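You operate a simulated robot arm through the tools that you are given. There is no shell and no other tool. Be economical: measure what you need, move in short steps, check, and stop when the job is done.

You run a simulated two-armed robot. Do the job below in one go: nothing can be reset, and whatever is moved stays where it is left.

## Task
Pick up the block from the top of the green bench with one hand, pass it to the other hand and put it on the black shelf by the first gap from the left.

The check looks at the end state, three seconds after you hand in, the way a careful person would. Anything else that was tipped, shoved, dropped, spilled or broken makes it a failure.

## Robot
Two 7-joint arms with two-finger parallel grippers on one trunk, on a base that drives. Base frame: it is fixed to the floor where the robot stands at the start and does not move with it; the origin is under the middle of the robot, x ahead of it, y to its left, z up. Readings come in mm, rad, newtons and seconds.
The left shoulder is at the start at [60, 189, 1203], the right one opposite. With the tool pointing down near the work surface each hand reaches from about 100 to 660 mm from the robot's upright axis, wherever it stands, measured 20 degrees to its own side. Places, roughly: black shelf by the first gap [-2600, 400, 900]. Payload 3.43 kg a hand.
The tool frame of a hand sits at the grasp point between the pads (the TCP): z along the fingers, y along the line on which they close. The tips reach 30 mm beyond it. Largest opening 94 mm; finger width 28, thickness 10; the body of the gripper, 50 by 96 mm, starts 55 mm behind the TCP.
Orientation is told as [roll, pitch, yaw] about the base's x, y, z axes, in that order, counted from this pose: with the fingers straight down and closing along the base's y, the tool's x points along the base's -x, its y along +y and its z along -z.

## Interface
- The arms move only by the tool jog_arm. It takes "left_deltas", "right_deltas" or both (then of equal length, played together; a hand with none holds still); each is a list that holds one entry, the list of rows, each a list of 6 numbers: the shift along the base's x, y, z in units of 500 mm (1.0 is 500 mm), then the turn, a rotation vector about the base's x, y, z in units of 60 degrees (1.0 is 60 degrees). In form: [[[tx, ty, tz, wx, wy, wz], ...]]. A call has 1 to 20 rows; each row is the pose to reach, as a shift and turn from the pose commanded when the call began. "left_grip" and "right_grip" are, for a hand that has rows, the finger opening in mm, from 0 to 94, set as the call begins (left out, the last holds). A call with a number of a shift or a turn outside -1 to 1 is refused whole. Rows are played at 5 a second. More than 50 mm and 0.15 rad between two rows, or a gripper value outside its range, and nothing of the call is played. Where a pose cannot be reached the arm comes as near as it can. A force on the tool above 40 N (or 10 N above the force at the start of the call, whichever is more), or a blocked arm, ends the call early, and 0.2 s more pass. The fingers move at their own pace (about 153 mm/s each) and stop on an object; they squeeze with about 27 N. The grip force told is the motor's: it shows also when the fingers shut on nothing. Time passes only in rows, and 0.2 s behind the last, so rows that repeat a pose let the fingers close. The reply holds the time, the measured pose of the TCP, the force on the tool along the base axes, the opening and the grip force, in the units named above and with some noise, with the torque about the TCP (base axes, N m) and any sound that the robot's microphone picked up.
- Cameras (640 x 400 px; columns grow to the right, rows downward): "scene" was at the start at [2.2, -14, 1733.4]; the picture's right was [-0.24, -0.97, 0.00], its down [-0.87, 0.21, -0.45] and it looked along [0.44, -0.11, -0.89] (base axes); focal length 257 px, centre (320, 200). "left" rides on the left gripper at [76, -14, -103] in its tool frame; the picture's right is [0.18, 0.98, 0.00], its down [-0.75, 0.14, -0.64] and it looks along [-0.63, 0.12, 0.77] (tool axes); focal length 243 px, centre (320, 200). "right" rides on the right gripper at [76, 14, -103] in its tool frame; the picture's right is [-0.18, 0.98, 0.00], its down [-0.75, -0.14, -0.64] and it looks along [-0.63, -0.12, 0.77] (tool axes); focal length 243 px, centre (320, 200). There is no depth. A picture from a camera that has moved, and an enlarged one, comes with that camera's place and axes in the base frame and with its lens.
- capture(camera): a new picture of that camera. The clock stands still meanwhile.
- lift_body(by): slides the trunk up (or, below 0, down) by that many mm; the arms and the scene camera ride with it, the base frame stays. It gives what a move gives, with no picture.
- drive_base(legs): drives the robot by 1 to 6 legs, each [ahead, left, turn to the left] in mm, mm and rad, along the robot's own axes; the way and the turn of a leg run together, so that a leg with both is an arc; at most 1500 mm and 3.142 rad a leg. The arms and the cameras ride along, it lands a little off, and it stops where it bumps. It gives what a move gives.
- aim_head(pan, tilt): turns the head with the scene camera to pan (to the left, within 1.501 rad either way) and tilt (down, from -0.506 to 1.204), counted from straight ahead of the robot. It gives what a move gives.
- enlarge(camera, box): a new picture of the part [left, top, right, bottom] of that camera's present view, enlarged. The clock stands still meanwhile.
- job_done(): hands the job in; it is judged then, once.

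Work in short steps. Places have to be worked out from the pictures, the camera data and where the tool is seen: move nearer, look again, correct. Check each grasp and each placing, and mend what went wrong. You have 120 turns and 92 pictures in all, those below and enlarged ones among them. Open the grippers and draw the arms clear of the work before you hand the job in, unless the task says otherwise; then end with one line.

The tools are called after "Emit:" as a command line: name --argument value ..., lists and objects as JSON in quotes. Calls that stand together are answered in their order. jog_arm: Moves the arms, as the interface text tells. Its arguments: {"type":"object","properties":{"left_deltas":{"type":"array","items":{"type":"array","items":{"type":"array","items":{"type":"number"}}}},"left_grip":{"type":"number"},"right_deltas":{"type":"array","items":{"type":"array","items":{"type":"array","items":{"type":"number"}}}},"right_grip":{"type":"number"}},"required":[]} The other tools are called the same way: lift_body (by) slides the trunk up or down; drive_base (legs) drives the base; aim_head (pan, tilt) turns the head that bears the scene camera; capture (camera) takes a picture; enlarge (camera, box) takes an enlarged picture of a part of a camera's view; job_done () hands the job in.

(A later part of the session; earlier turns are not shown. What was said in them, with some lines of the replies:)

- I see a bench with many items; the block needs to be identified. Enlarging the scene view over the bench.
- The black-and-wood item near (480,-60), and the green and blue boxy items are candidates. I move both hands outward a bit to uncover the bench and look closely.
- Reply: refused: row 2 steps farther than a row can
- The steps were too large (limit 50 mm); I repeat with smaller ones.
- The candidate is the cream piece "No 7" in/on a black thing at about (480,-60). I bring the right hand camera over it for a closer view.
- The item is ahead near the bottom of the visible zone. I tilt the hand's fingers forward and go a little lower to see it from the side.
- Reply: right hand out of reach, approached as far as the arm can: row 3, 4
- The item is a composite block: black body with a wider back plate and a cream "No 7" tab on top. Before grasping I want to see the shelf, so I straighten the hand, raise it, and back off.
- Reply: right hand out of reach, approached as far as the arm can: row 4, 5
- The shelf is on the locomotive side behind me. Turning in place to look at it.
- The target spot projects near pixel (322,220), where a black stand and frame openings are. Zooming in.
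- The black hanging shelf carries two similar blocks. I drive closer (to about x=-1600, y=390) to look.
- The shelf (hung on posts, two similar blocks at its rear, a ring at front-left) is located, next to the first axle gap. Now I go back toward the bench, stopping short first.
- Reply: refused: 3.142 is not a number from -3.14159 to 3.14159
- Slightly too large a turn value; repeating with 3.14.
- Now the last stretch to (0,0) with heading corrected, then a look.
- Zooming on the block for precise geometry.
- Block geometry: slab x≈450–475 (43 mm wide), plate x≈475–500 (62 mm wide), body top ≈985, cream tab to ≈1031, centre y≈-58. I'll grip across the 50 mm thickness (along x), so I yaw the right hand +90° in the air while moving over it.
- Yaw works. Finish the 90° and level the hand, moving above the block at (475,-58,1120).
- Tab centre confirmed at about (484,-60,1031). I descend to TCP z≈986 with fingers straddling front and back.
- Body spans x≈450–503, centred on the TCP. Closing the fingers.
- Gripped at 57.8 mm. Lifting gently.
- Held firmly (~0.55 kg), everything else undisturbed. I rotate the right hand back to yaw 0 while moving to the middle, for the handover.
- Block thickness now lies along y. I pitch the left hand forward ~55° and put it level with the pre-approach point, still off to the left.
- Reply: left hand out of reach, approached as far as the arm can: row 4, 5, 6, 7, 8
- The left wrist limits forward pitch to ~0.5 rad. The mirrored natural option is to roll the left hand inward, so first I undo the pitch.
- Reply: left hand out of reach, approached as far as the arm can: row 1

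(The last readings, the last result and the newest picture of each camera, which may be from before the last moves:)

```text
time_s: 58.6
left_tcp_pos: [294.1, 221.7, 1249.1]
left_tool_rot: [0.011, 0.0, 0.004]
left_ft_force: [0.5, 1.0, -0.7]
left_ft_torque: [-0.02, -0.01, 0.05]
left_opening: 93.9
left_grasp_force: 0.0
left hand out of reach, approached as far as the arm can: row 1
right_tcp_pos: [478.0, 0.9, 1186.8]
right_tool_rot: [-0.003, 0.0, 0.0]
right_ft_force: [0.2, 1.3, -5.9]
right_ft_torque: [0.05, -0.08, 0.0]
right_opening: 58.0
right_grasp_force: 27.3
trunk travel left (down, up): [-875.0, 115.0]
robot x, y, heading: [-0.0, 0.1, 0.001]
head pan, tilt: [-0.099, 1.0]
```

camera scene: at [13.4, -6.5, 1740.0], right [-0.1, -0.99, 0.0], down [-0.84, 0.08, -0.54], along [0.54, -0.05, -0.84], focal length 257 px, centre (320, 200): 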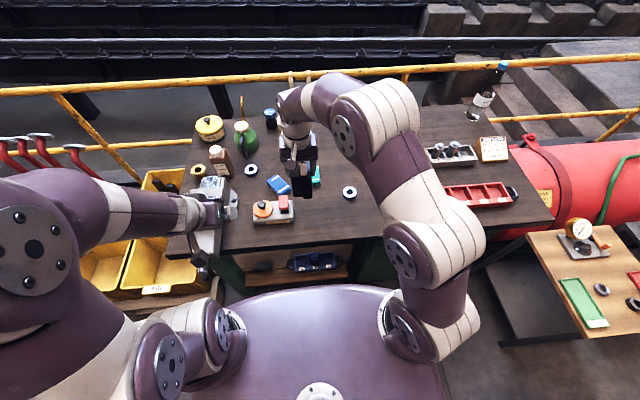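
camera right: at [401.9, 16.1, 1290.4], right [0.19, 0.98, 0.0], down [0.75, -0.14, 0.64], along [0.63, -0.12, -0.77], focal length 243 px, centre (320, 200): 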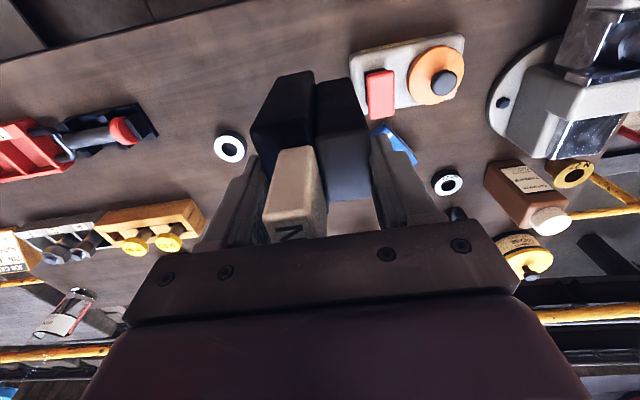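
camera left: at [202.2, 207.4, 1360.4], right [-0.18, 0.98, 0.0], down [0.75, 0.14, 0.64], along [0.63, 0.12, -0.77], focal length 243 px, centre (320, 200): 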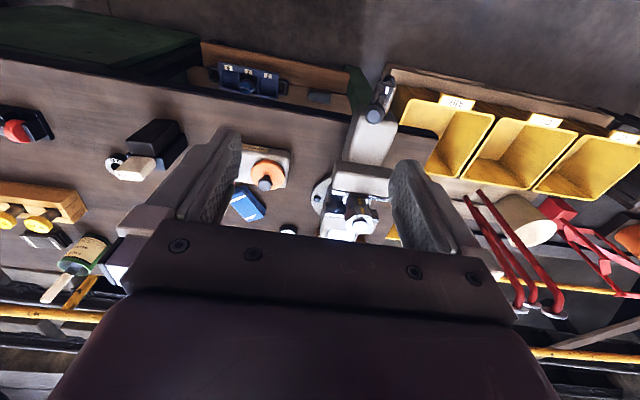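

Now I yaw the left hand −90° and the right hand (with block) back to +90° together.

Emit:
jog_arm --left_deltas '[[[0.02, 0.01, 0, 0, 0, -0.136], [0.04, 0.02, 0, 0, 0, -0.272], [0.06, 0.03, 0, 0, 0, -0.408], [0.08, 0.04, 0, 0, 0, -0.544], [0.1, 0.05, 0, 0, 0, -0.68], [0.12, 0.06, 0, 0, 0, -0.816], [0.14, 0.06, 0, 0, 0, -0.952]]]' --right_deltas '[[[0, 0, 0, 0, 0, 0.136], [0, 0, 0, 0, 0, 0.272], [0, 0, 0, 0, 0, 0.408], [0, 0, 0, 0, 0, 0.544], [0, 0, 0, 0, 0, 0.68], [0, 0, 0, 0, 0, 0.816], [0, 0, 0, 0, 0, 0.952]]]'

Emit:
jog_arm --left_deltas '[[[0.02, 0, 0, 0, 0, -0.136], [0.04, 0, 0, 0, 0, -0.272], [0.06, 0, 0, 0, 0, -0.408], [0.08, 0, 0, 0, 0, -0.55], [0.08, 0, 0, 0, 0, -0.55]]]' --right_deltas '[[[0, 0, 0, 0, 0, 0.136], [0, 0, 0, 0, 0, 0.272], [0, 0, 0, 0, 0, 0.408], [0, 0, 0, 0, 0, 0.548], [0, 0, 0, 0, 0, 0.548]]]'

```text
time_s: 60.2
left_tcp_pos: [365.9, 253.0, 1247.7]
left_tool_rot: [0.012, 0.0, -0.996]
left_ft_force: [0.0, 0.0, 0.7]
left_ft_torque: [-0.01, 0.01, -0.01]
left_opening: 93.9
left_grasp_force: 0.0
right_tcp_pos: [478.0, 0.7, 1186.1]
right_tool_rot: [-0.001, 0.0, 0.997]
right_ft_force: [0.9, 0.4, -5.7]
right_ft_torque: [0.03, 0.03, 0.01]
right_opening: 57.8
right_grasp_force: 26.8
trunk travel left (down, up): [-875.0, 115.0]
robot x, y, heading: [1.3, -2.7, -0.001]
head pan, tilt: [-0.099, 1.0]
```

```text
time_s: 61.4
left_tcp_pos: [405.4, 251.9, 1247.7]
left_tool_rot: [0.011, 0.001, -1.573]
left_ft_force: [0.9, -0.2, -0.7]
left_ft_torque: [-0.02, 0.02, 0.02]
left_opening: 94.0
left_grasp_force: 0.1
right_tcp_pos: [476.4, 1.0, 1186.0]
right_tool_rot: [-0.003, 0.001, 1.572]
right_ft_force: [0.3, 0.4, -5.7]
right_ft_torque: [0.0, 0.01, 0.0]
right_opening: 58.0
right_grasp_force: 27.3
trunk travel left (down, up): [-875.0, 115.0]
robot x, y, heading: [1.8, -2.7, 0.002]
head pan, tilt: [-0.099, 1.0]
```

Now roll the left hand inward by 50° with x aligned to the block.

Emit:
jog_arm --left_deltas '[[[0.024, 0, -0.01, -0.139, 0, 0], [0.048, -0.01, -0.03, -0.278, 0, 0], [0.072, -0.02, -0.05, -0.417, 0, 0], [0.096, -0.03, -0.07, -0.556, 0, 0], [0.12, -0.04, -0.09, -0.695, 0, 0], [0.143, -0.06, -0.1, -0.84, 0, 0], [0.143, -0.06, -0.1, -0.84, 0, 0]]]' --left_grip 94

Emit:
capture --camera "left"

Emit:
capture --camera "scene"

```text
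refused: row 6 steps farther than a row can; nothing moved
```

```text
58 pictures are left
camera left: at [389.3, 328.5, 1350.5], right [0.98, 0.18, 0.01], down [0.13, -0.75, 0.64], along [0.13, -0.63, -0.76], focal length 243 px, centre (320, 200)
```

left: 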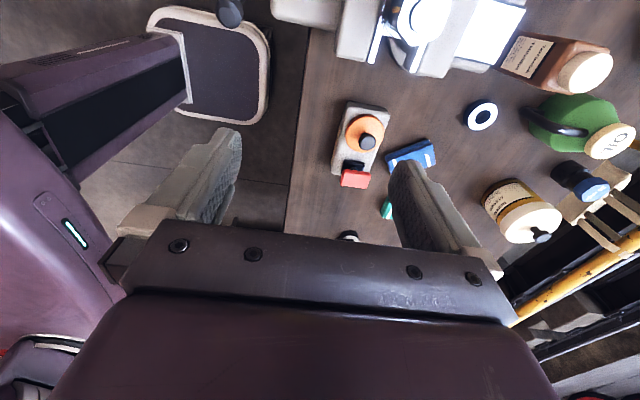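

```text
57 pictures are left
camera scene: at [13.3, -6.6, 1740.0], right [-0.1, -0.99, 0.0], down [-0.84, 0.08, -0.54], along [0.54, -0.05, -0.84], focal length 257 px, centre (320, 200)
```

scene: 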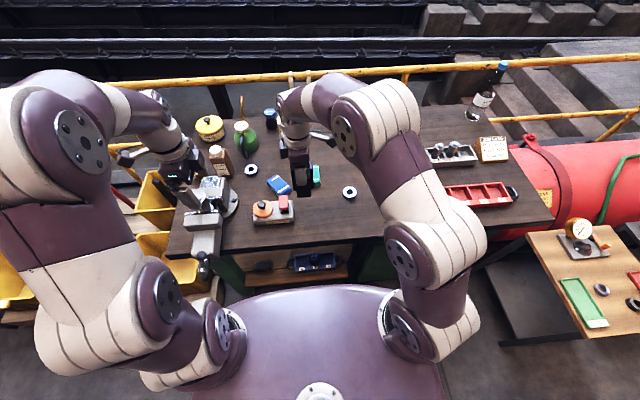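

The last turn step was slightly too big; resending with even steps.

Emit:
jog_arm --left_deltas '[[[0.02, 0, -0.01, -0.12, 0, 0], [0.04, -0.01, -0.03, -0.24, 0, 0], [0.06, -0.02, -0.04, -0.36, 0, 0], [0.08, -0.03, -0.06, -0.48, 0, 0], [0.1, -0.04, -0.07, -0.6, 0, 0], [0.12, -0.05, -0.09, -0.72, 0, 0], [0.143, -0.06, -0.1, -0.84, 0, 0], [0.143, -0.06, -0.1, -0.84, 0, 0]]]' --left_grip 94

Emit:
capture --camera "left"

Emit:
capture --camera "scene"

```text
time_s: 63.2
left_tcp_pos: [423.7, 154.0, 1128.9]
left_tool_rot: [0.05, -0.825, -1.568]
left_ft_force: [0.1, 0.1, 0.3]
left_ft_torque: [-0.01, 0.01, -0.02]
left_opening: 94.2
left_grasp_force: 0.1
left hand out of reach, approached as far as the arm can: row 3, 4, 5, 6, 7, 8
right_tcp_pos: [476.0, 0.8, 1187.7]
right_tool_rot: [-0.002, 0.0, 1.573]
right_ft_force: [0.1, 0.8, -6.7]
right_ft_torque: [0.02, 0.02, 0.0]
right_opening: 57.7
right_grasp_force: 26.8
trunk travel left (down, up): [-875.0, 115.0]
robot x, y, heading: [3.6, -2.9, 0.003]
head pan, tilt: [-0.099, 1.0]
```

```text
56 pictures are left
camera left: at [402.5, 279.9, 1141.3], right [0.98, 0.16, -0.1], down [0.11, -0.04, 0.99], along [0.16, -0.99, -0.05], focal length 243 px, centre (320, 200)
```

left: 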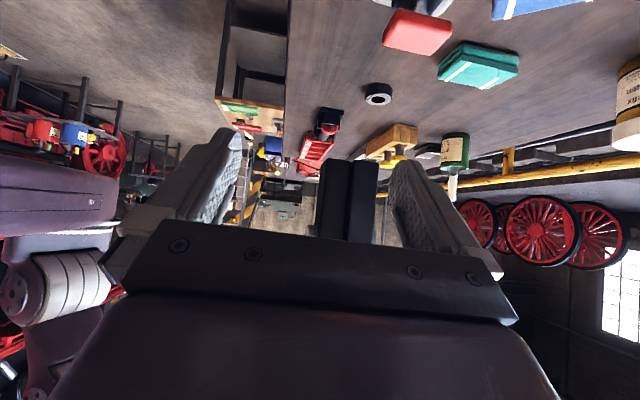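

```text
55 pictures are left
camera scene: at [12.8, -6.6, 1740.0], right [-0.1, -0.99, 0.0], down [-0.84, 0.08, -0.54], along [0.54, -0.05, -0.84], focal length 257 px, centre (320, 200)
```

scene: 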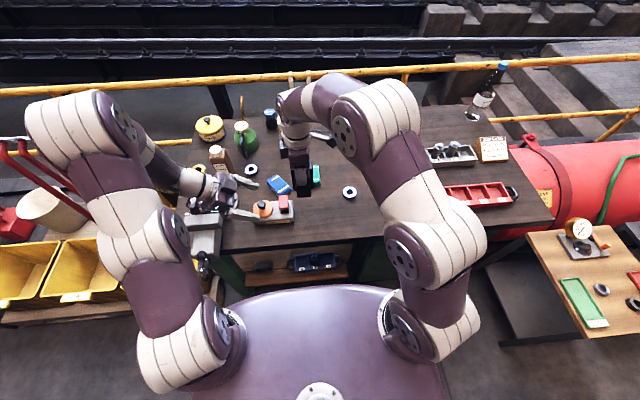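

Orientation achieved (−47°) though the arm settled lower at (424,154,1129). I see if it can move to align in x.

Emit:
jog_arm --left_deltas '[[[0.035, -0.02, 0.02, 0, 0, 0], [0.07, -0.04, 0.04, 0, 0, 0], [0.106, -0.06, 0.06, 0, 0, 0], [0.106, -0.06, 0.06, 0, 0, 0]]]'

```text
time_s: 64.2
left_tcp_pos: [461.4, 109.4, 1143.9]
left_tool_rot: [0.05, -0.822, -1.569]
left_ft_force: [0.1, 0.1, 0.1]
left_ft_torque: [-0.02, 0.01, -0.01]
left_opening: 94.4
left_grasp_force: 0.0
left hand out of reach, approached as far as the arm can: row 1, 2, 3, 4
right_tcp_pos: [476.7, 1.2, 1186.8]
right_tool_rot: [-0.003, 0.0, 1.571]
right_ft_force: [0.5, 0.3, -5.4]
right_ft_torque: [0.0, 0.06, -0.04]
right_opening: 58.1
right_grasp_force: 27.4
trunk travel left (down, up): [-875.0, 115.0]
robot x, y, heading: [-1.7, -3.8, -0.001]
head pan, tilt: [-0.099, 1.0]
```

The left hand is limited toward higher/further; I bring the right hand with the block to it instead: to about (461,28,1144).

Emit:
jog_arm --right_deltas '[[[-0.01, 0.018, -0.03, 0, 0, 0], [-0.02, 0.036, -0.06, 0, 0, 0], [-0.031, 0.054, -0.086, 0, 0, 0], [-0.031, 0.054, -0.086, 0, 0, 0]]]'

Emit:
capture --camera "left"

Emit:
enlarge --camera "scene" --box '[180, 100, 380, 230]'

```text
time_s: 65.2
left_tcp_pos: [462.8, 108.0, 1144.1]
left_tool_rot: [0.048, -0.823, -1.567]
left_ft_force: [-0.4, -0.1, 0.3]
left_ft_torque: [-0.01, -0.02, -0.03]
left_opening: 94.1
left_grasp_force: 0.1
right_tcp_pos: [462.0, 28.0, 1144.5]
right_tool_rot: [-0.001, -0.001, 1.569]
right_ft_force: [0.7, 0.3, -5.9]
right_ft_torque: [0.04, 0.03, -0.01]
right_opening: 58.0
right_grasp_force: 26.6
trunk travel left (down, up): [-875.0, 115.0]
robot x, y, heading: [3.0, -0.1, 0.003]
head pan, tilt: [-0.099, 1.0]
```

```text
54 pictures are left
camera left: at [442.6, 234.7, 1157.2], right [0.98, 0.16, -0.1], down [0.11, -0.04, 0.99], along [0.16, -0.99, -0.06], focal length 243 px, centre (320, 200)
```

left: 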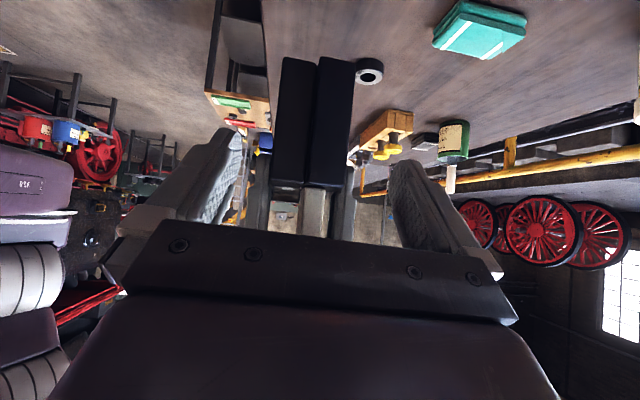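

```text
3.08 times, centred on (280, 165) of scene
camera zoom: at [13.6, -6.7, 1740.0], right [-0.1, -0.99, 0.0], down [-0.84, 0.08, -0.54], along [0.54, -0.05, -0.84], focal length 792 px, centre (443, 308)
```

zoom: 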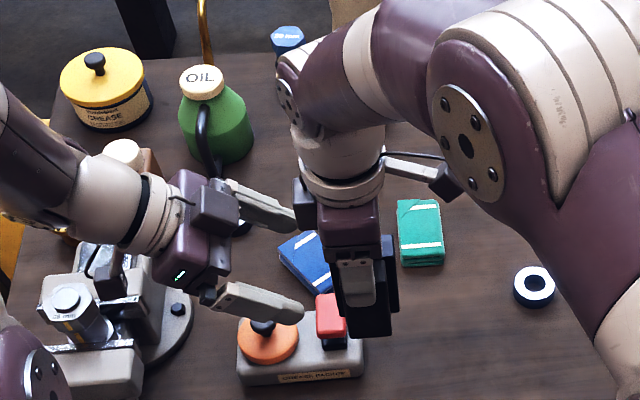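

Fingers straddle the block nicely. I advance the left hand along its finger direction to the lower body (with a small angle correction).

Emit:
jog_arm --left_deltas '[[[0, -0.03, -0.028, 0, 0.008, -0.008], [0, -0.06, -0.056, 0, 0.016, -0.017], [0, -0.09, -0.085, 0, 0.024, -0.026], [0, -0.12, -0.113, 0, 0.032, -0.034], [0, -0.144, -0.136, 0, 0.032, -0.034]]]'

Emit:
capture --camera "left"

Emit:
enlarge --camera "scene" --box '[180, 100, 380, 230]'

Emit:
capture --camera "right"

```text
time_s: 66.4
left_tcp_pos: [461.6, 36.2, 1075.6]
left_tool_rot: [-0.002, -0.823, -1.567]
left_ft_force: [0.5, 1.2, -0.3]
left_ft_torque: [-0.01, 0.01, -0.03]
left_opening: 94.0
left_grasp_force: 0.0
right_tcp_pos: [460.9, 28.8, 1143.8]
right_tool_rot: [-0.001, 0.0, 1.571]
right_ft_force: [-0.4, -0.2, -5.5]
right_ft_torque: [0.03, 0.03, 0.01]
right_opening: 57.6
right_grasp_force: 27.3
trunk travel left (down, up): [-875.0, 115.0]
robot x, y, heading: [5.6, -1.8, -0.0]
head pan, tilt: [-0.099, 1.0]
```

```text
52 pictures are left
camera left: at [447.0, 162.3, 1089.8], right [0.98, 0.13, -0.14], down [0.14, -0.04, 0.99], along [0.12, -0.99, -0.06], focal length 243 px, centre (320, 200)
```

left: 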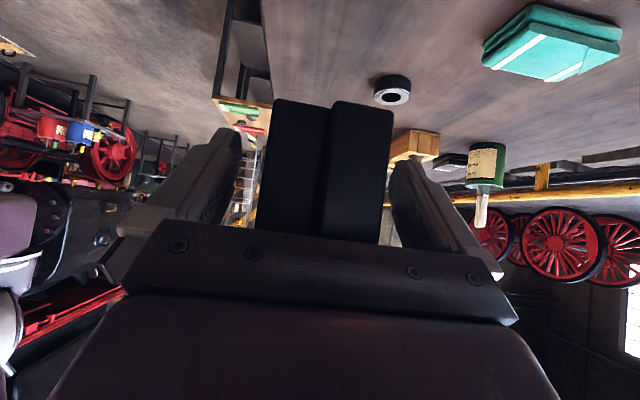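

```text
3.08 times, centred on (280, 165) of scene
camera zoom: at [13.7, -7.1, 1740.0], right [-0.1, -0.99, 0.0], down [-0.84, 0.08, -0.54], along [0.54, -0.05, -0.84], focal length 792 px, centre (443, 308)
```

zoom: 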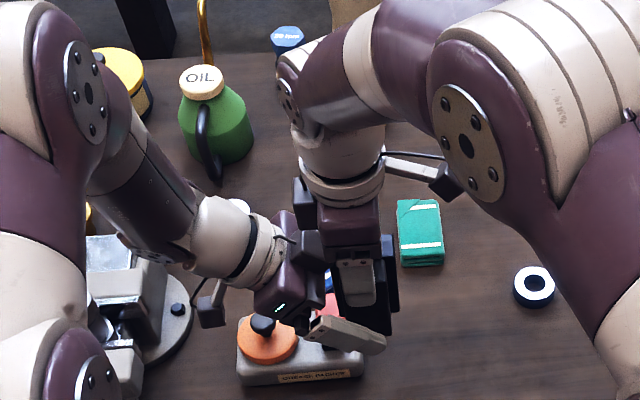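

```text
50 pictures are left
camera right: at [447.8, -47.7, 1247.3], right [-0.98, 0.18, 0.0], down [0.14, 0.75, 0.64], along [0.12, 0.63, -0.77], focal length 243 px, centre (320, 200)
```

right: 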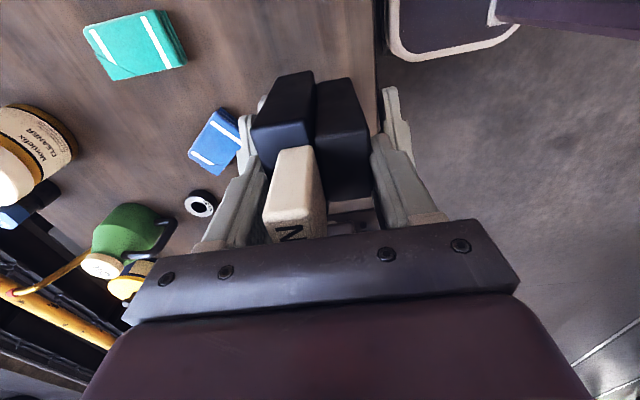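

Left fingers are around the lower body with no contact forces. Closing the left gripper.

Emit:
jog_arm --left_deltas '[[[0, 0, 0, 0, 0, 0], [0, 0, 0, 0, 0, 0], [0, 0, 0, 0, 0, 0], [0, 0, 0, 0, 0, 0], [0, 0, 0, 0, 0, 0]]]' --left_grip 0

Emit:
capture --camera "left"

```text
time_s: 67.6
left_tcp_pos: [461.2, 34.8, 1077.4]
left_tool_rot: [-0.004, -0.824, -1.567]
left_ft_force: [-7.7, -2.2, 3.4]
left_ft_torque: [0.29, -0.41, -0.27]
left_opening: 62.2
left_grasp_force: 27.0
right_tcp_pos: [461.2, 28.9, 1144.0]
right_tool_rot: [-0.001, -0.001, 1.572]
right_ft_force: [7.5, 3.4, -9.2]
right_ft_torque: [-0.11, -0.11, 0.21]
right_opening: 57.8
right_grasp_force: 27.0
trunk travel left (down, up): [-875.0, 115.0]
robot x, y, heading: [5.5, -0.9, 0.001]
head pan, tilt: [-0.099, 1.0]
```

```text
49 pictures are left
camera left: at [446.7, 162.7, 1089.8], right [0.98, 0.13, -0.14], down [0.14, -0.04, 0.99], along [0.12, -0.99, -0.06], focal length 243 px, centre (320, 200)
```

left: 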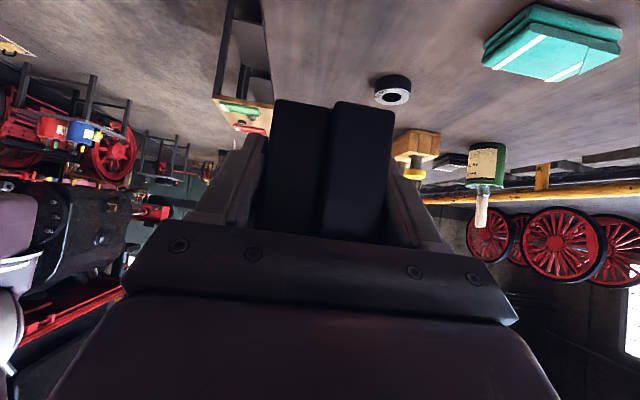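

Left grip reports 27 N on 62 mm. Now the right hand opens, letting go while staying in place.

Emit:
jog_arm --right_deltas '[[[0, 0, 0, 0, 0, 0], [0, 0, 0, 0, 0, 0], [0, 0, 0, 0, 0, 0]]]' --right_grip 94

Emit:
capture --camera "right"

```text
time_s: 68.4
left_tcp_pos: [461.2, 36.5, 1077.0]
left_tool_rot: [-0.002, -0.825, -1.567]
left_ft_force: [-0.3, 0.2, 0.1]
left_ft_torque: [0.07, 0.01, 0.04]
left_opening: 62.0
left_grasp_force: 27.0
right_tcp_pos: [461.9, 27.9, 1143.1]
right_tool_rot: [-0.002, 0.0, 1.571]
right_ft_force: [-0.3, 0.2, -0.7]
right_ft_torque: [0.03, 0.0, 0.03]
right_opening: 94.3
right_grasp_force: 0.0
trunk travel left (down, up): [-875.0, 115.0]
robot x, y, heading: [1.9, -0.6, 0.004]
head pan, tilt: [-0.099, 1.0]
```

```text
48 pictures are left
camera right: at [447.6, -47.3, 1247.4], right [-0.98, 0.18, 0.0], down [0.14, 0.75, 0.64], along [0.12, 0.63, -0.77], focal length 243 px, centre (320, 200)
```

right: 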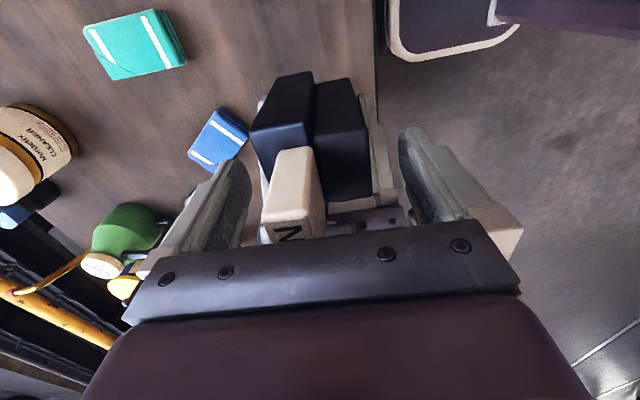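

The block stays in the left hand. I raise the right hand straight up slowly and watch the forces.

Emit:
jog_arm --right_deltas '[[[0, 0, 0.03, 0, 0, 0], [0, 0, 0.07, 0, 0, 0], [0, 0, 0.13, 0, 0, 0], [0, -0.02, 0.2, 0, 0, 0], [0, -0.06, 0.26, 0, 0, 0], [0, -0.14, 0.3, 0, 0, 0], [0, -0.22, 0.32, 0, 0, 0]]]'

Emit:
capture --camera "right"

Emit:
enlarge --camera "scene" --box '[180, 100, 380, 230]'

```text
time_s: 70.0
left_tcp_pos: [461.3, 35.3, 1076.1]
left_tool_rot: [-0.001, -0.822, -1.567]
left_ft_force: [0.5, -0.5, -0.9]
left_ft_torque: [0.07, -0.01, -0.01]
left_opening: 62.3
left_grasp_force: 26.5
right_tcp_pos: [439.5, -74.1, 1253.6]
right_tool_rot: [-0.001, -0.002, 1.571]
right_ft_force: [-0.4, -0.1, -0.3]
right_ft_torque: [-0.01, 0.02, 0.01]
right_opening: 93.8
right_grasp_force: 0.1
right hand out of reach, approached as far as the arm can: row 4, 5, 6, 7
trunk travel left (down, up): [-875.0, 115.0]
robot x, y, heading: [2.8, -2.5, 0.005]
head pan, tilt: [-0.099, 1.0]
```

```text
47 pictures are left
camera right: at [425.7, -149.9, 1358.0], right [-0.98, 0.18, 0.0], down [0.14, 0.75, 0.64], along [0.12, 0.63, -0.77], focal length 243 px, centre (320, 200)
```

right: 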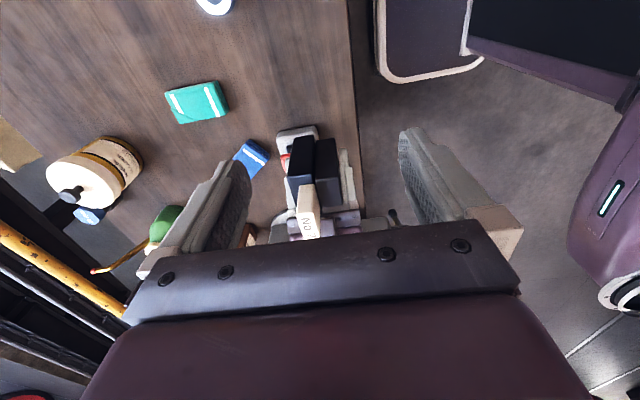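

```text
3.08 times, centred on (280, 165) of scene
camera zoom: at [13.3, -8.2, 1739.9], right [-0.1, -1.0, 0.0], down [-0.84, 0.08, -0.54], along [0.54, -0.05, -0.84], focal length 792 px, centre (443, 308)
```

zoom: 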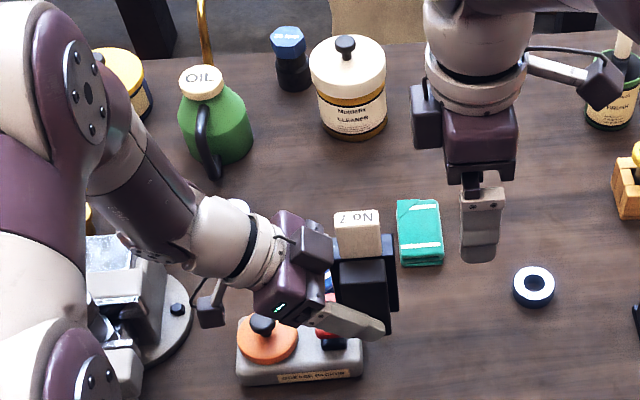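

Block is solely in the left hand, upright. I retract the right hand back and to the side before driving.

Emit:
jog_arm --right_deltas '[[[-0.03, -0.06, 0, 0, 0, -0.12], [-0.06, -0.12, 0, 0, 0, -0.24], [-0.1, -0.18, 0, 0, 0, -0.36], [-0.14, -0.24, 0, 0, 0, -0.48], [-0.18, -0.3, 0, 0, 0, -0.6], [-0.22, -0.36, 0, 0, 0, -0.72], [-0.26, -0.42, 0, 0, 0, -0.84], [-0.3, -0.46, 0, 0, 0, -0.96]]]'

Emit:
drive_base --legs '[[-500, 0, 0]]'

Emit:
capture --camera "scene"

```text
time_s: 71.8
left_tcp_pos: [461.3, 36.5, 1076.9]
left_tool_rot: [0.0, -0.822, -1.567]
left_ft_force: [0.4, 0.2, 0.1]
left_ft_torque: [0.08, 0.0, -0.01]
left_opening: 62.4
left_grasp_force: 26.9
right_tcp_pos: [289.3, -303.8, 1254.3]
right_tool_rot: [-0.002, 0.0, 0.562]
right_ft_force: [-0.6, -0.2, 0.1]
right_ft_torque: [0.0, -0.01, 0.0]
right_opening: 93.9
right_grasp_force: 0.1
trunk travel left (down, up): [-875.0, 115.0]
robot x, y, heading: [2.4, 0.8, -0.002]
head pan, tilt: [-0.099, 1.0]
```

```text
time_s: 74.8
left_tcp_pos: [-37.1, 34.8, 1076.6]
left_tool_rot: [-0.003, -0.825, -1.567]
left_ft_force: [0.0, 0.0, 0.9]
left_ft_torque: [0.05, 0.04, -0.01]
left_opening: 62.3
left_grasp_force: 26.8
right_tcp_pos: [-208.8, -304.1, 1253.3]
right_tool_rot: [-0.003, 0.001, 0.564]
right_ft_force: [0.5, -0.1, 0.7]
right_ft_torque: [-0.01, 0.02, 0.0]
right_opening: 93.9
right_grasp_force: 0.0
trunk travel left (down, up): [-875.0, 115.0]
robot x, y, heading: [-501.5, -3.4, -0.004]
head pan, tilt: [-0.099, 1.0]
```

```text
45 pictures are left
camera scene: at [-485.0, -6.3, 1739.9], right [-0.1, -0.99, 0.0], down [-0.84, 0.08, -0.54], along [0.54, -0.05, -0.84], focal length 257 px, centre (320, 200)
```

scene: 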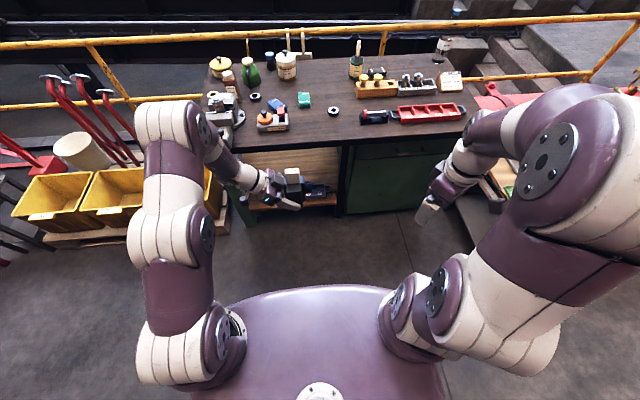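

All else on the bench is undisturbed. Turning around and driving toward the shelf, stopping well short.

Emit:
drive_base --legs '[[0, 0, 3.14], [1150, -430, 0]]'

Emit:
aim_head --pan 0 --tilt 0.75

Emit:
capture --camera "scene"

```text
time_s: 88.4
left_tcp_pos: [-2113.4, 381.6, 1077.3]
left_tool_rot: [-0.002, -0.825, 1.587]
left_ft_force: [0.7, 0.6, -0.2]
left_ft_torque: [-0.07, -0.02, -0.01]
left_opening: 62.2
left_grasp_force: 27.0
right_tcp_pos: [-1945.6, 722.4, 1254.7]
right_tool_rot: [-0.002, 0.0, -2.566]
right_ft_force: [0.3, -1.0, 0.4]
right_ft_torque: [-0.01, 0.02, 0.01]
right_opening: 93.7
right_grasp_force: 0.1
trunk travel left (down, up): [-875.0, 115.0]
robot x, y, heading: [-1657.1, 424.3, -3.128]
head pan, tilt: [-0.099, 1.0]
```

```text
time_s: 89.1
left_tcp_pos: [-2113.9, 381.9, 1076.0]
left_tool_rot: [-0.004, -0.824, 1.586]
left_ft_force: [0.6, -0.5, -0.7]
left_ft_torque: [-0.07, -0.04, 0.01]
left_opening: 62.6
left_grasp_force: 27.6
right_tcp_pos: [-1944.8, 722.8, 1253.9]
right_tool_rot: [-0.001, -0.002, -2.565]
right_ft_force: [-0.2, 0.2, -0.3]
right_ft_torque: [-0.04, 0.03, 0.01]
right_opening: 93.9
right_grasp_force: 0.0
trunk travel left (down, up): [-875.0, 115.0]
robot x, y, heading: [-1653.2, 422.7, -3.127]
head pan, tilt: [0.0, 0.75]
```

```text
44 pictures are left
camera scene: at [-1678.2, 424.0, 1759.0], right [-0.01, 1.0, 0.0], down [0.68, 0.01, -0.73], along [-0.73, -0.01, -0.68], focal length 257 px, centre (320, 200)
```

scene: 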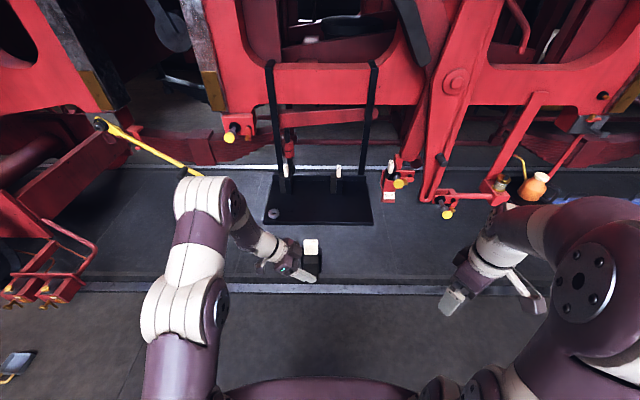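

Shelf estimated at z≈885, front edge x≈-2460. I measure better: zoom now, then lower the trunk 130 mm and zoom again for triangulation.

Emit:
enlarge --camera "scene" --box '[250, 140, 410, 240]'

Emit:
lift_body --by -130

Emit:
enlarge --camera "scene" --box '[250, 110, 410, 210]'

```text
4.00 times, centred on (330, 190) of scene
camera zoom: at [-1678.2, 424.0, 1759.0], right [-0.01, 1.0, 0.0], down [0.68, 0.01, -0.73], along [-0.73, -0.01, -0.68], focal length 1030 px, centre (280, 240)
```

zoom: 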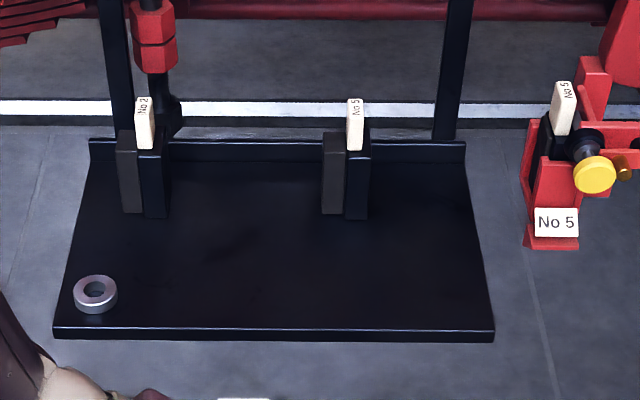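

```text
time_s: 90.7
left_tcp_pos: [-2113.0, 382.5, 945.3]
left_tool_rot: [-0.003, -0.823, 1.585]
left_ft_force: [0.0, -0.7, 1.1]
left_ft_torque: [-0.02, 0.0, -0.02]
left_opening: 62.6
left_grasp_force: 26.8
right_tcp_pos: [-1945.0, 721.9, 1124.4]
right_tool_rot: [-0.001, 0.0, -2.565]
right_ft_force: [-0.4, -0.1, 0.7]
right_ft_torque: [0.01, 0.01, -0.02]
right_opening: 93.9
right_grasp_force: 0.0
trunk travel left (down, up): [-745.0, 245.0]
robot x, y, heading: [-1655.9, 423.0, -3.129]
head pan, tilt: [0.0, 0.75]
```

```text
4.00 times, centred on (330, 160) of scene
camera zoom: at [-1677.8, 423.8, 1629.1], right [-0.01, 1.0, 0.0], down [0.68, 0.01, -0.73], along [-0.73, -0.01, -0.68], focal length 1030 px, centre (280, 360)
```

zoom: 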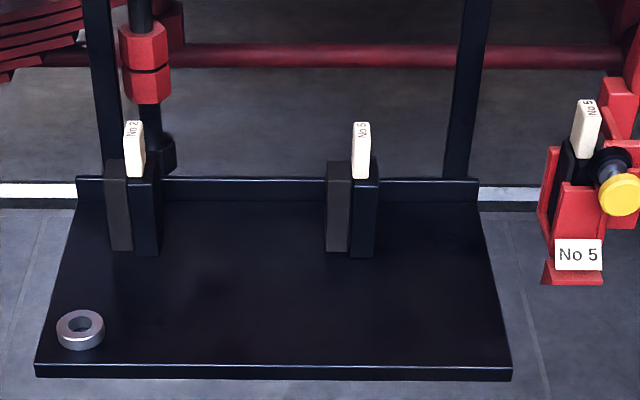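

Triangulated: shelf top z≈884, x from -2469 to -2773, y 155–656; existing blocks sit at the rear (x<-2660), the ring at (-2514,195). I'll put the block at about (-2530,400). Raising 40 mm, then driving in two legs.

Emit:
lift_body --by 40

Emit:
drive_base --legs '[[250, -10, 0]]'

Emit:
aim_head --pan 0 --tilt 1.0

Emit:
capture --camera "scene"

```text
time_s: 91.5
left_tcp_pos: [-2114.2, 380.7, 987.1]
left_tool_rot: [-0.003, -0.824, 1.586]
left_ft_force: [0.2, 0.0, 0.2]
left_ft_torque: [-0.09, -0.01, -0.02]
left_opening: 62.4
left_grasp_force: 27.2
right_tcp_pos: [-1945.4, 722.4, 1164.5]
right_tool_rot: [-0.002, 0.001, -2.564]
right_ft_force: [0.2, -0.3, 0.2]
right_ft_torque: [-0.03, -0.01, -0.01]
right_opening: 94.1
right_grasp_force: 0.1
trunk travel left (down, up): [-785.0, 205.0]
robot x, y, heading: [-1654.2, 424.1, -3.133]
head pan, tilt: [0.0, 0.75]
```

```text
time_s: 93.4
left_tcp_pos: [-2363.8, 389.9, 987.2]
left_tool_rot: [-0.001, -0.824, 1.584]
left_ft_force: [-0.5, 0.0, 0.1]
left_ft_torque: [-0.04, 0.02, -0.01]
left_opening: 62.4
left_grasp_force: 27.1
right_tcp_pos: [-2193.4, 730.2, 1163.4]
right_tool_rot: [-0.003, -0.001, -2.568]
right_ft_force: [-0.2, -0.9, -0.3]
right_ft_torque: [-0.02, -0.01, 0.02]
right_opening: 94.1
right_grasp_force: 0.0
trunk travel left (down, up): [-785.0, 205.0]
robot x, y, heading: [-1905.2, 431.9, -3.138]
head pan, tilt: [0.0, 0.75]
```

```text
time_s: 94.1
left_tcp_pos: [-2363.7, 390.6, 984.8]
left_tool_rot: [-0.003, -0.824, 1.584]
left_ft_force: [0.4, 0.4, -0.1]
left_ft_torque: [-0.05, -0.04, -0.01]
left_opening: 62.5
left_grasp_force: 27.0
right_tcp_pos: [-2195.7, 730.3, 1163.3]
right_tool_rot: [-0.002, -0.001, -2.568]
right_ft_force: [0.2, 0.5, 0.3]
right_ft_torque: [0.02, -0.02, 0.02]
right_opening: 93.9
right_grasp_force: 0.0
trunk travel left (down, up): [-785.0, 205.0]
robot x, y, heading: [-1907.6, 428.3, -3.135]
head pan, tilt: [0.0, 1.0]
```

```text
41 pictures are left
camera scene: at [-1915.4, 431.5, 1650.0], right [-0.01, 1.0, 0.0], down [0.84, 0.01, -0.54], along [-0.54, -0.01, -0.84], focal length 257 px, centre (320, 200)
```

scene: 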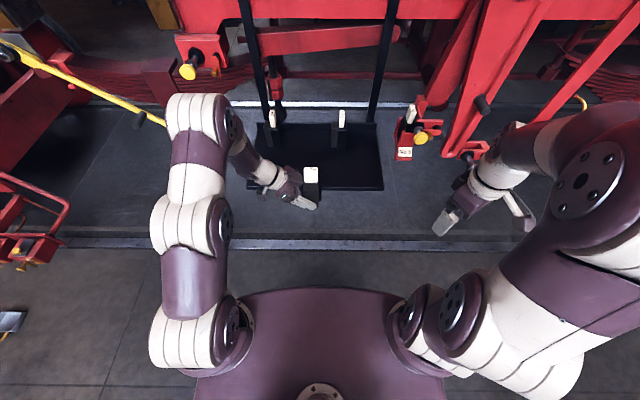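

Clear so far; driving the remaining 165 mm.

Emit:
drive_base --legs '[[165, -2, 0]]'

Emit:
capture --camera "scene"

Emit:
capture --camera "left"

```text
time_s: 95.6
left_tcp_pos: [-2528.4, 390.1, 987.0]
left_tool_rot: [-0.002, -0.822, 1.585]
left_ft_force: [-1.2, 1.0, 0.7]
left_ft_torque: [-0.05, -0.03, 0.0]
left_opening: 62.5
left_grasp_force: 27.6
right_tcp_pos: [-2359.1, 730.8, 1162.8]
right_tool_rot: [0.0, -0.003, -2.568]
right_ft_force: [-0.1, -0.5, -0.1]
right_ft_torque: [0.02, 0.0, -0.01]
right_opening: 94.1
right_grasp_force: 0.0
trunk travel left (down, up): [-785.0, 205.0]
robot x, y, heading: [-2069.2, 432.0, -3.13]
head pan, tilt: [0.0, 1.0]
```

```text
40 pictures are left
camera scene: at [-2078.5, 432.0, 1650.0], right [-0.01, 1.0, 0.0], down [0.84, 0.01, -0.54], along [-0.54, -0.01, -0.84], focal length 257 px, centre (320, 200)
```

scene: 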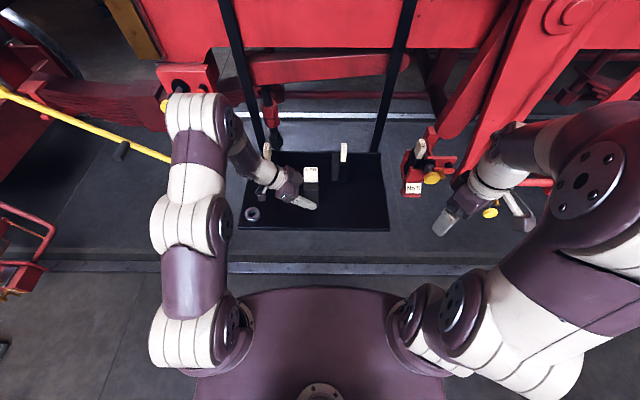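

```text
39 pictures are left
camera left: at [-2513.0, 262.9, 1000.3], right [-0.98, -0.14, -0.14], down [-0.14, 0.04, 0.99], along [-0.13, 0.99, -0.06], focal length 243 px, centre (320, 200)
```

left: 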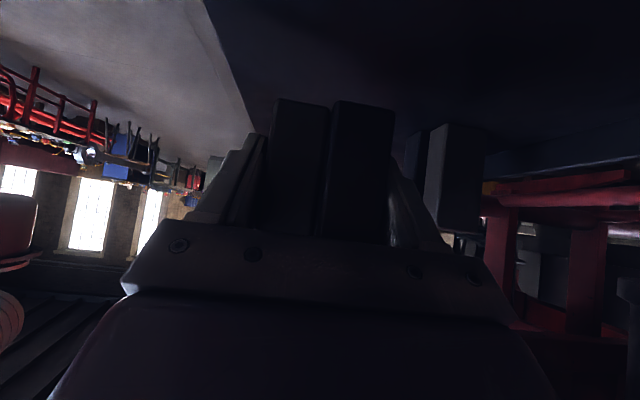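

Over the shelf now. Zooming to check clearances of the left wrist to the No 2 block and ring.

Emit:
enlarge --camera "scene" --box '[220, 130, 400, 240]'

```text
3.56 times, centred on (310, 185) of scene
camera zoom: at [-2078.5, 432.0, 1650.0], right [-0.01, 1.0, 0.0], down [0.84, 0.01, -0.54], along [-0.54, -0.01, -0.84], focal length 915 px, centre (356, 253)
```

zoom: 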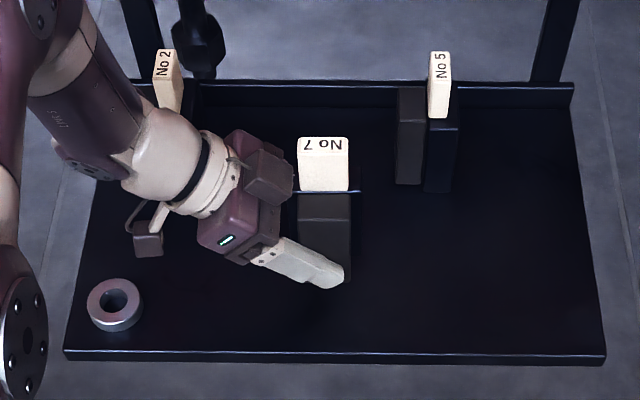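

Clearances are good (~100 mm to the No 2 block). Lowering 50 mm.

Emit:
lift_body --by -50

Emit:
enlarge --camera "scene" --box '[220, 110, 400, 230]'

Emit:
capture --camera "left"

```text
time_s: 96.5
left_tcp_pos: [-2528.7, 390.8, 939.8]
left_tool_rot: [0.005, -0.825, 1.582]
left_ft_force: [-0.2, 0.1, 21.3]
left_ft_torque: [-0.1, -0.12, 0.28]
left_opening: 62.3
left_grasp_force: 26.6
right_tcp_pos: [-2359.0, 730.5, 1114.7]
right_tool_rot: [-0.002, -0.002, -2.567]
right_ft_force: [0.0, -0.2, 0.6]
right_ft_torque: [-0.02, 0.01, -0.01]
right_opening: 94.1
right_grasp_force: 0.1
trunk travel left (down, up): [-735.0, 255.0]
robot x, y, heading: [-2069.4, 433.0, -3.133]
head pan, tilt: [0.0, 1.0]
```

```text
3.33 times, centred on (310, 170) of scene
camera zoom: at [-2078.3, 432.0, 1600.4], right [-0.01, 1.0, 0.0], down [0.84, 0.01, -0.54], along [-0.54, -0.01, -0.84], focal length 858 px, centre (353, 300)
```

zoom: 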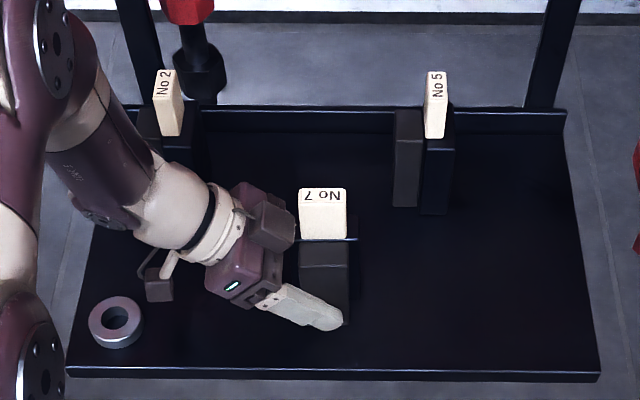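

```text
36 pictures are left
camera left: at [-2513.8, 263.2, 951.9], right [-0.98, -0.14, -0.13], down [-0.14, 0.04, 0.99], along [-0.13, 0.99, -0.06], focal length 243 px, centre (320, 200)
```

left: 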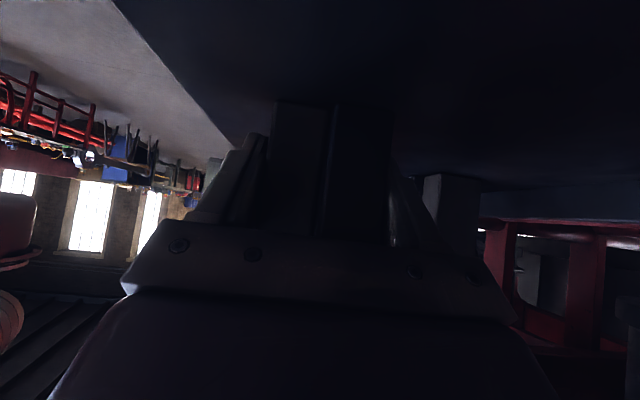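

Contact felt (21 N) — the shelf is at ~z 900. I ease up 2 mm to relieve the pressure.

Emit:
lift_body --by 2

Emit:
enlarge --camera "left" --box '[220, 80, 440, 250]'

```text
time_s: 97.0
left_tcp_pos: [-2530.0, 390.3, 938.7]
left_tool_rot: [0.001, -0.822, 1.585]
left_ft_force: [-5.9, 1.2, 9.9]
left_ft_torque: [0.27, 0.33, 0.07]
left_opening: 62.2
left_grasp_force: 26.8
right_tcp_pos: [-2361.1, 731.3, 1114.7]
right_tool_rot: [-0.001, 0.001, -2.568]
right_ft_force: [0.4, -0.2, -0.6]
right_ft_torque: [0.01, 0.0, 0.04]
right_opening: 93.9
right_grasp_force: 0.1
trunk travel left (down, up): [-737.0, 253.0]
robot x, y, heading: [-2070.2, 433.4, -3.131]
head pan, tilt: [0.0, 1.0]
```

```text
2.35 times, centred on (330, 165) of left
camera zoom: at [-2513.8, 263.1, 952.2], right [-0.98, -0.14, -0.14], down [-0.14, 0.04, 0.99], along [-0.13, 0.99, -0.06], focal length 571 px, centre (296, 282)
```

zoom: 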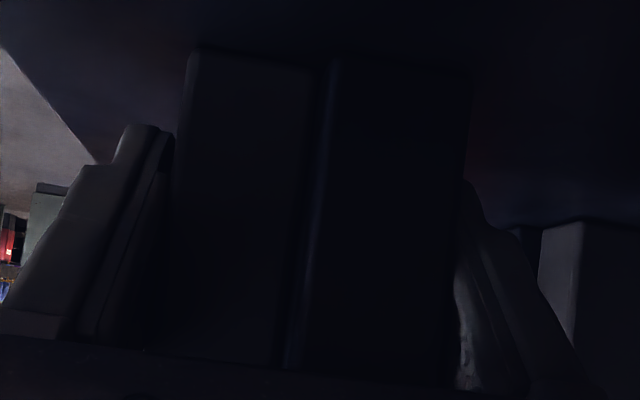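

The block bottom sits on the shelf with the tips above it. I open the left fingers gradually.

Emit:
jog_arm --left_deltas '[[[0, 0, 0, 0, 0, 0], [0, 0, 0, 0, 0, 0]]]' --left_grip 68

Emit:
jog_arm --left_deltas '[[[0, 0, 0, 0, 0, 0], [0, 0, 0, 0, 0, 0], [0, 0, 0, 0, 0, 0]]]' --left_grip 94

Emit:
enlarge --camera "scene" --box '[220, 110, 400, 230]'

Emit:
capture --camera "left"

```text
time_s: 97.6
left_tcp_pos: [-2528.5, 389.3, 938.4]
left_tool_rot: [-0.003, -0.824, 1.583]
left_ft_force: [0.2, -0.6, 1.2]
left_ft_torque: [-0.03, 0.0, -0.01]
left_opening: 68.0
left_grasp_force: 0.1
right_tcp_pos: [-2359.7, 730.1, 1115.5]
right_tool_rot: [0.0, 0.002, -2.568]
right_ft_force: [0.2, 0.3, 0.6]
right_ft_torque: [0.03, -0.02, 0.01]
right_opening: 94.1
right_grasp_force: 0.1
trunk travel left (down, up): [-737.0, 253.0]
robot x, y, heading: [-2069.7, 434.0, -3.133]
head pan, tilt: [0.0, 1.0]
```

```text
time_s: 98.4
left_tcp_pos: [-2528.3, 390.9, 938.7]
left_tool_rot: [-0.001, -0.824, 1.585]
left_ft_force: [-0.4, 0.0, -0.5]
left_ft_torque: [0.0, -0.01, -0.02]
left_opening: 93.8
left_grasp_force: 0.0
right_tcp_pos: [-2359.1, 731.8, 1116.5]
right_tool_rot: [-0.002, 0.001, -2.567]
right_ft_force: [0.6, -0.4, -0.4]
right_ft_torque: [-0.01, 0.02, 0.0]
right_opening: 93.9
right_grasp_force: 0.0
trunk travel left (down, up): [-737.0, 253.0]
robot x, y, heading: [-2071.6, 430.6, -3.13]
head pan, tilt: [0.0, 1.0]
```

```text
3.33 times, centred on (310, 170) of scene
camera zoom: at [-2079.5, 432.0, 1602.0], right [-0.01, 1.0, 0.0], down [0.84, 0.01, -0.54], along [-0.54, -0.01, -0.84], focal length 858 px, centre (353, 300)
```

zoom: 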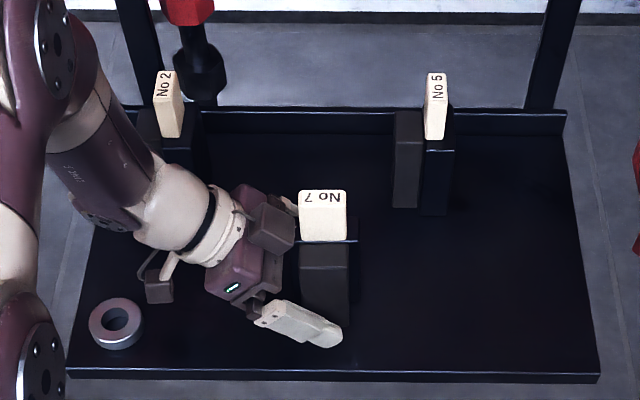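

```text
33 pictures are left
camera left: at [-2513.6, 262.9, 952.0], right [-0.98, -0.14, -0.14], down [-0.14, 0.04, 0.99], along [-0.13, 0.99, -0.06], focal length 243 px, centre (320, 200)
```

left: 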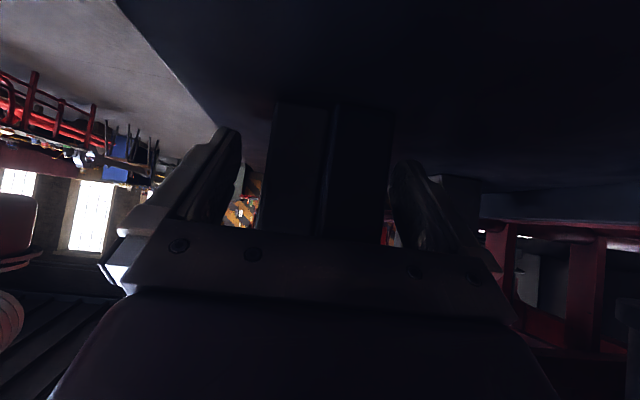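

Block stands free and upright. I withdraw the left hand along its finger axis in small steps.

Emit:
jog_arm --left_deltas '[[[0, -0.02, 0.019, 0, 0, 0], [0, -0.04, 0.037, 0, 0, 0], [0, -0.06, 0.056, 0, 0, 0], [0, -0.08, 0.075, 0, 0, 0]]]'

Emit:
capture --camera "left"

```text
time_s: 99.4
left_tcp_pos: [-2527.8, 348.7, 976.4]
left_tool_rot: [-0.003, -0.824, 1.586]
left_ft_force: [0.1, 0.3, -0.4]
left_ft_torque: [-0.01, 0.0, -0.04]
left_opening: 93.9
left_grasp_force: 0.1
right_tcp_pos: [-2359.0, 729.8, 1116.4]
right_tool_rot: [-0.002, 0.0, -2.566]
right_ft_force: [0.0, -0.1, 0.7]
right_ft_torque: [0.0, 0.03, -0.01]
right_opening: 94.0
right_grasp_force: 0.0
trunk travel left (down, up): [-737.0, 253.0]
robot x, y, heading: [-2072.7, 429.5, -3.131]
head pan, tilt: [0.0, 1.0]
```

```text
32 pictures are left
camera left: at [-2512.6, 222.2, 989.4], right [-0.98, -0.14, -0.14], down [-0.14, 0.04, 0.99], along [-0.13, 0.99, -0.06], focal length 243 px, centre (320, 200)
```

left: 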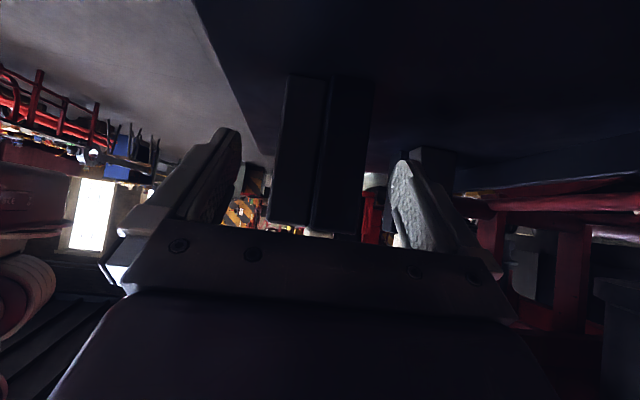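

Clean so far; continuing the withdrawal another ~60 mm.

Emit:
jog_arm --left_deltas '[[[0, -0.03, 0.028, 0, 0, 0], [0, -0.06, 0.056, 0, 0, 0], [0, -0.09, 0.083, 0, 0, 0], [0, -0.12, 0.11, 0, 0, 0]]]'

Emit:
enlarge --camera "scene" --box '[200, 100, 400, 230]'

```text
time_s: 100.4
left_tcp_pos: [-2504.3, 314.9, 996.6]
left_tool_rot: [-0.002, -0.824, 1.586]
left_ft_force: [0.5, -0.2, 0.2]
left_ft_torque: [0.01, -0.05, 0.01]
left_opening: 93.9
left_grasp_force: 0.0
left hand out of reach, approached as far as the arm can: row 2, 3, 4
right_tcp_pos: [-2359.3, 731.4, 1116.4]
right_tool_rot: [-0.002, 0.001, -2.569]
right_ft_force: [-0.6, -0.2, -0.7]
right_ft_torque: [0.02, 0.03, 0.0]
right_opening: 93.9
right_grasp_force: 0.0
trunk travel left (down, up): [-737.0, 253.0]
robot x, y, heading: [-2067.8, 433.1, -3.136]
head pan, tilt: [0.0, 1.0]
```

```text
3.08 times, centred on (300, 165) of scene
camera zoom: at [-2079.0, 431.2, 1602.0], right [-0.01, 1.0, 0.0], down [0.84, 0.01, -0.54], along [-0.54, 0.0, -0.84], focal length 792 px, centre (382, 308)
```

zoom: 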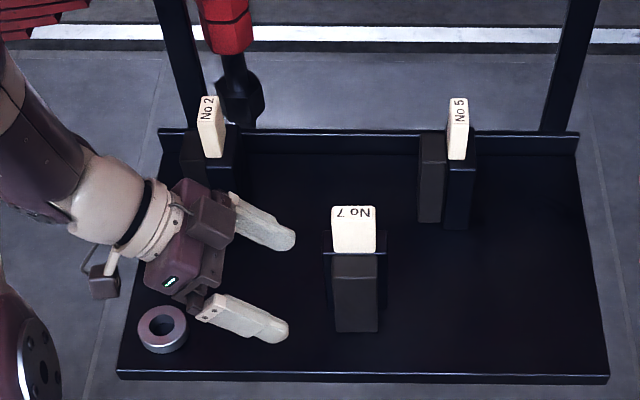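

The block stands upright alone, nothing else moved. I raise the trunk and back the robot away, then verify.

Emit:
lift_body --by 120

Emit:
drive_base --legs '[[-400, 0, 0]]'

Emit:
aim_head --pan 0 --tilt 0.75

Emit:
enlarge --camera "scene" --box '[200, 120, 440, 270]'

```text
time_s: 101.9
left_tcp_pos: [-2504.7, 316.6, 1118.4]
left_tool_rot: [-0.001, -0.824, 1.586]
left_ft_force: [-0.5, 0.8, 0.3]
left_ft_torque: [0.01, 0.02, 0.01]
left_opening: 94.1
left_grasp_force: 0.1
right_tcp_pos: [-2358.9, 731.1, 1235.9]
right_tool_rot: [-0.001, -0.002, -2.568]
right_ft_force: [0.3, -0.2, 0.1]
right_ft_torque: [0.03, -0.03, 0.0]
right_opening: 94.1
right_grasp_force: 0.0
trunk travel left (down, up): [-857.0, 133.0]
robot x, y, heading: [-2072.9, 430.8, -3.128]
head pan, tilt: [0.0, 1.0]
```

```text
time_s: 104.4
left_tcp_pos: [-2107.0, 320.0, 1116.5]
left_tool_rot: [-0.003, -0.824, 1.583]
left_ft_force: [0.4, -0.1, -0.2]
left_ft_torque: [0.01, 0.0, -0.01]
left_opening: 94.1
left_grasp_force: 0.0
right_tcp_pos: [-1959.7, 735.4, 1235.6]
right_tool_rot: [-0.002, 0.0, -2.571]
right_ft_force: [-0.1, 0.4, 0.0]
right_ft_torque: [0.01, -0.02, 0.0]
right_opening: 94.3
right_grasp_force: 0.0
trunk travel left (down, up): [-857.0, 133.0]
robot x, y, heading: [-1672.8, 434.3, -3.135]
head pan, tilt: [0.0, 1.0]
```

```text
time_s: 105.2
left_tcp_pos: [-2105.8, 321.7, 1117.5]
left_tool_rot: [0.001, -0.824, 1.582]
left_ft_force: [0.5, -0.2, -0.4]
left_ft_torque: [0.0, -0.02, 0.01]
left_opening: 94.1
left_grasp_force: 0.0
right_tcp_pos: [-1960.0, 734.8, 1236.7]
right_tool_rot: [-0.002, -0.002, -2.571]
right_ft_force: [0.2, 0.1, 0.5]
right_ft_torque: [0.01, 0.01, -0.01]
right_opening: 93.9
right_grasp_force: 0.1
trunk travel left (down, up): [-857.0, 133.0]
robot x, y, heading: [-1671.9, 435.6, -3.132]
head pan, tilt: [0.0, 0.75]
```

```text
2.67 times, centred on (320, 195) of scene
camera zoom: at [-1692.9, 435.2, 1741.1], right [-0.01, 1.0, 0.0], down [0.68, 0.0, -0.73], along [-0.73, 0.0, -0.68], focal length 686 px, centre (320, 213)
```

zoom: 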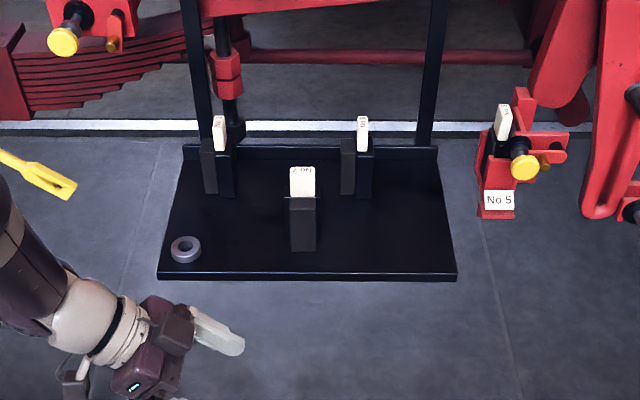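

The block stands upright on the black shelf, the other items are undisturbed, both grippers are open and the arms are clear. Handing in.

Emit:
job_done

```text
The job is handed in.
```

The No 7 block was picked up from the green bench with the right hand, passed to the left, and now stands upright on the black shelf by the first gap from the left; I saw nothing else disturbed.
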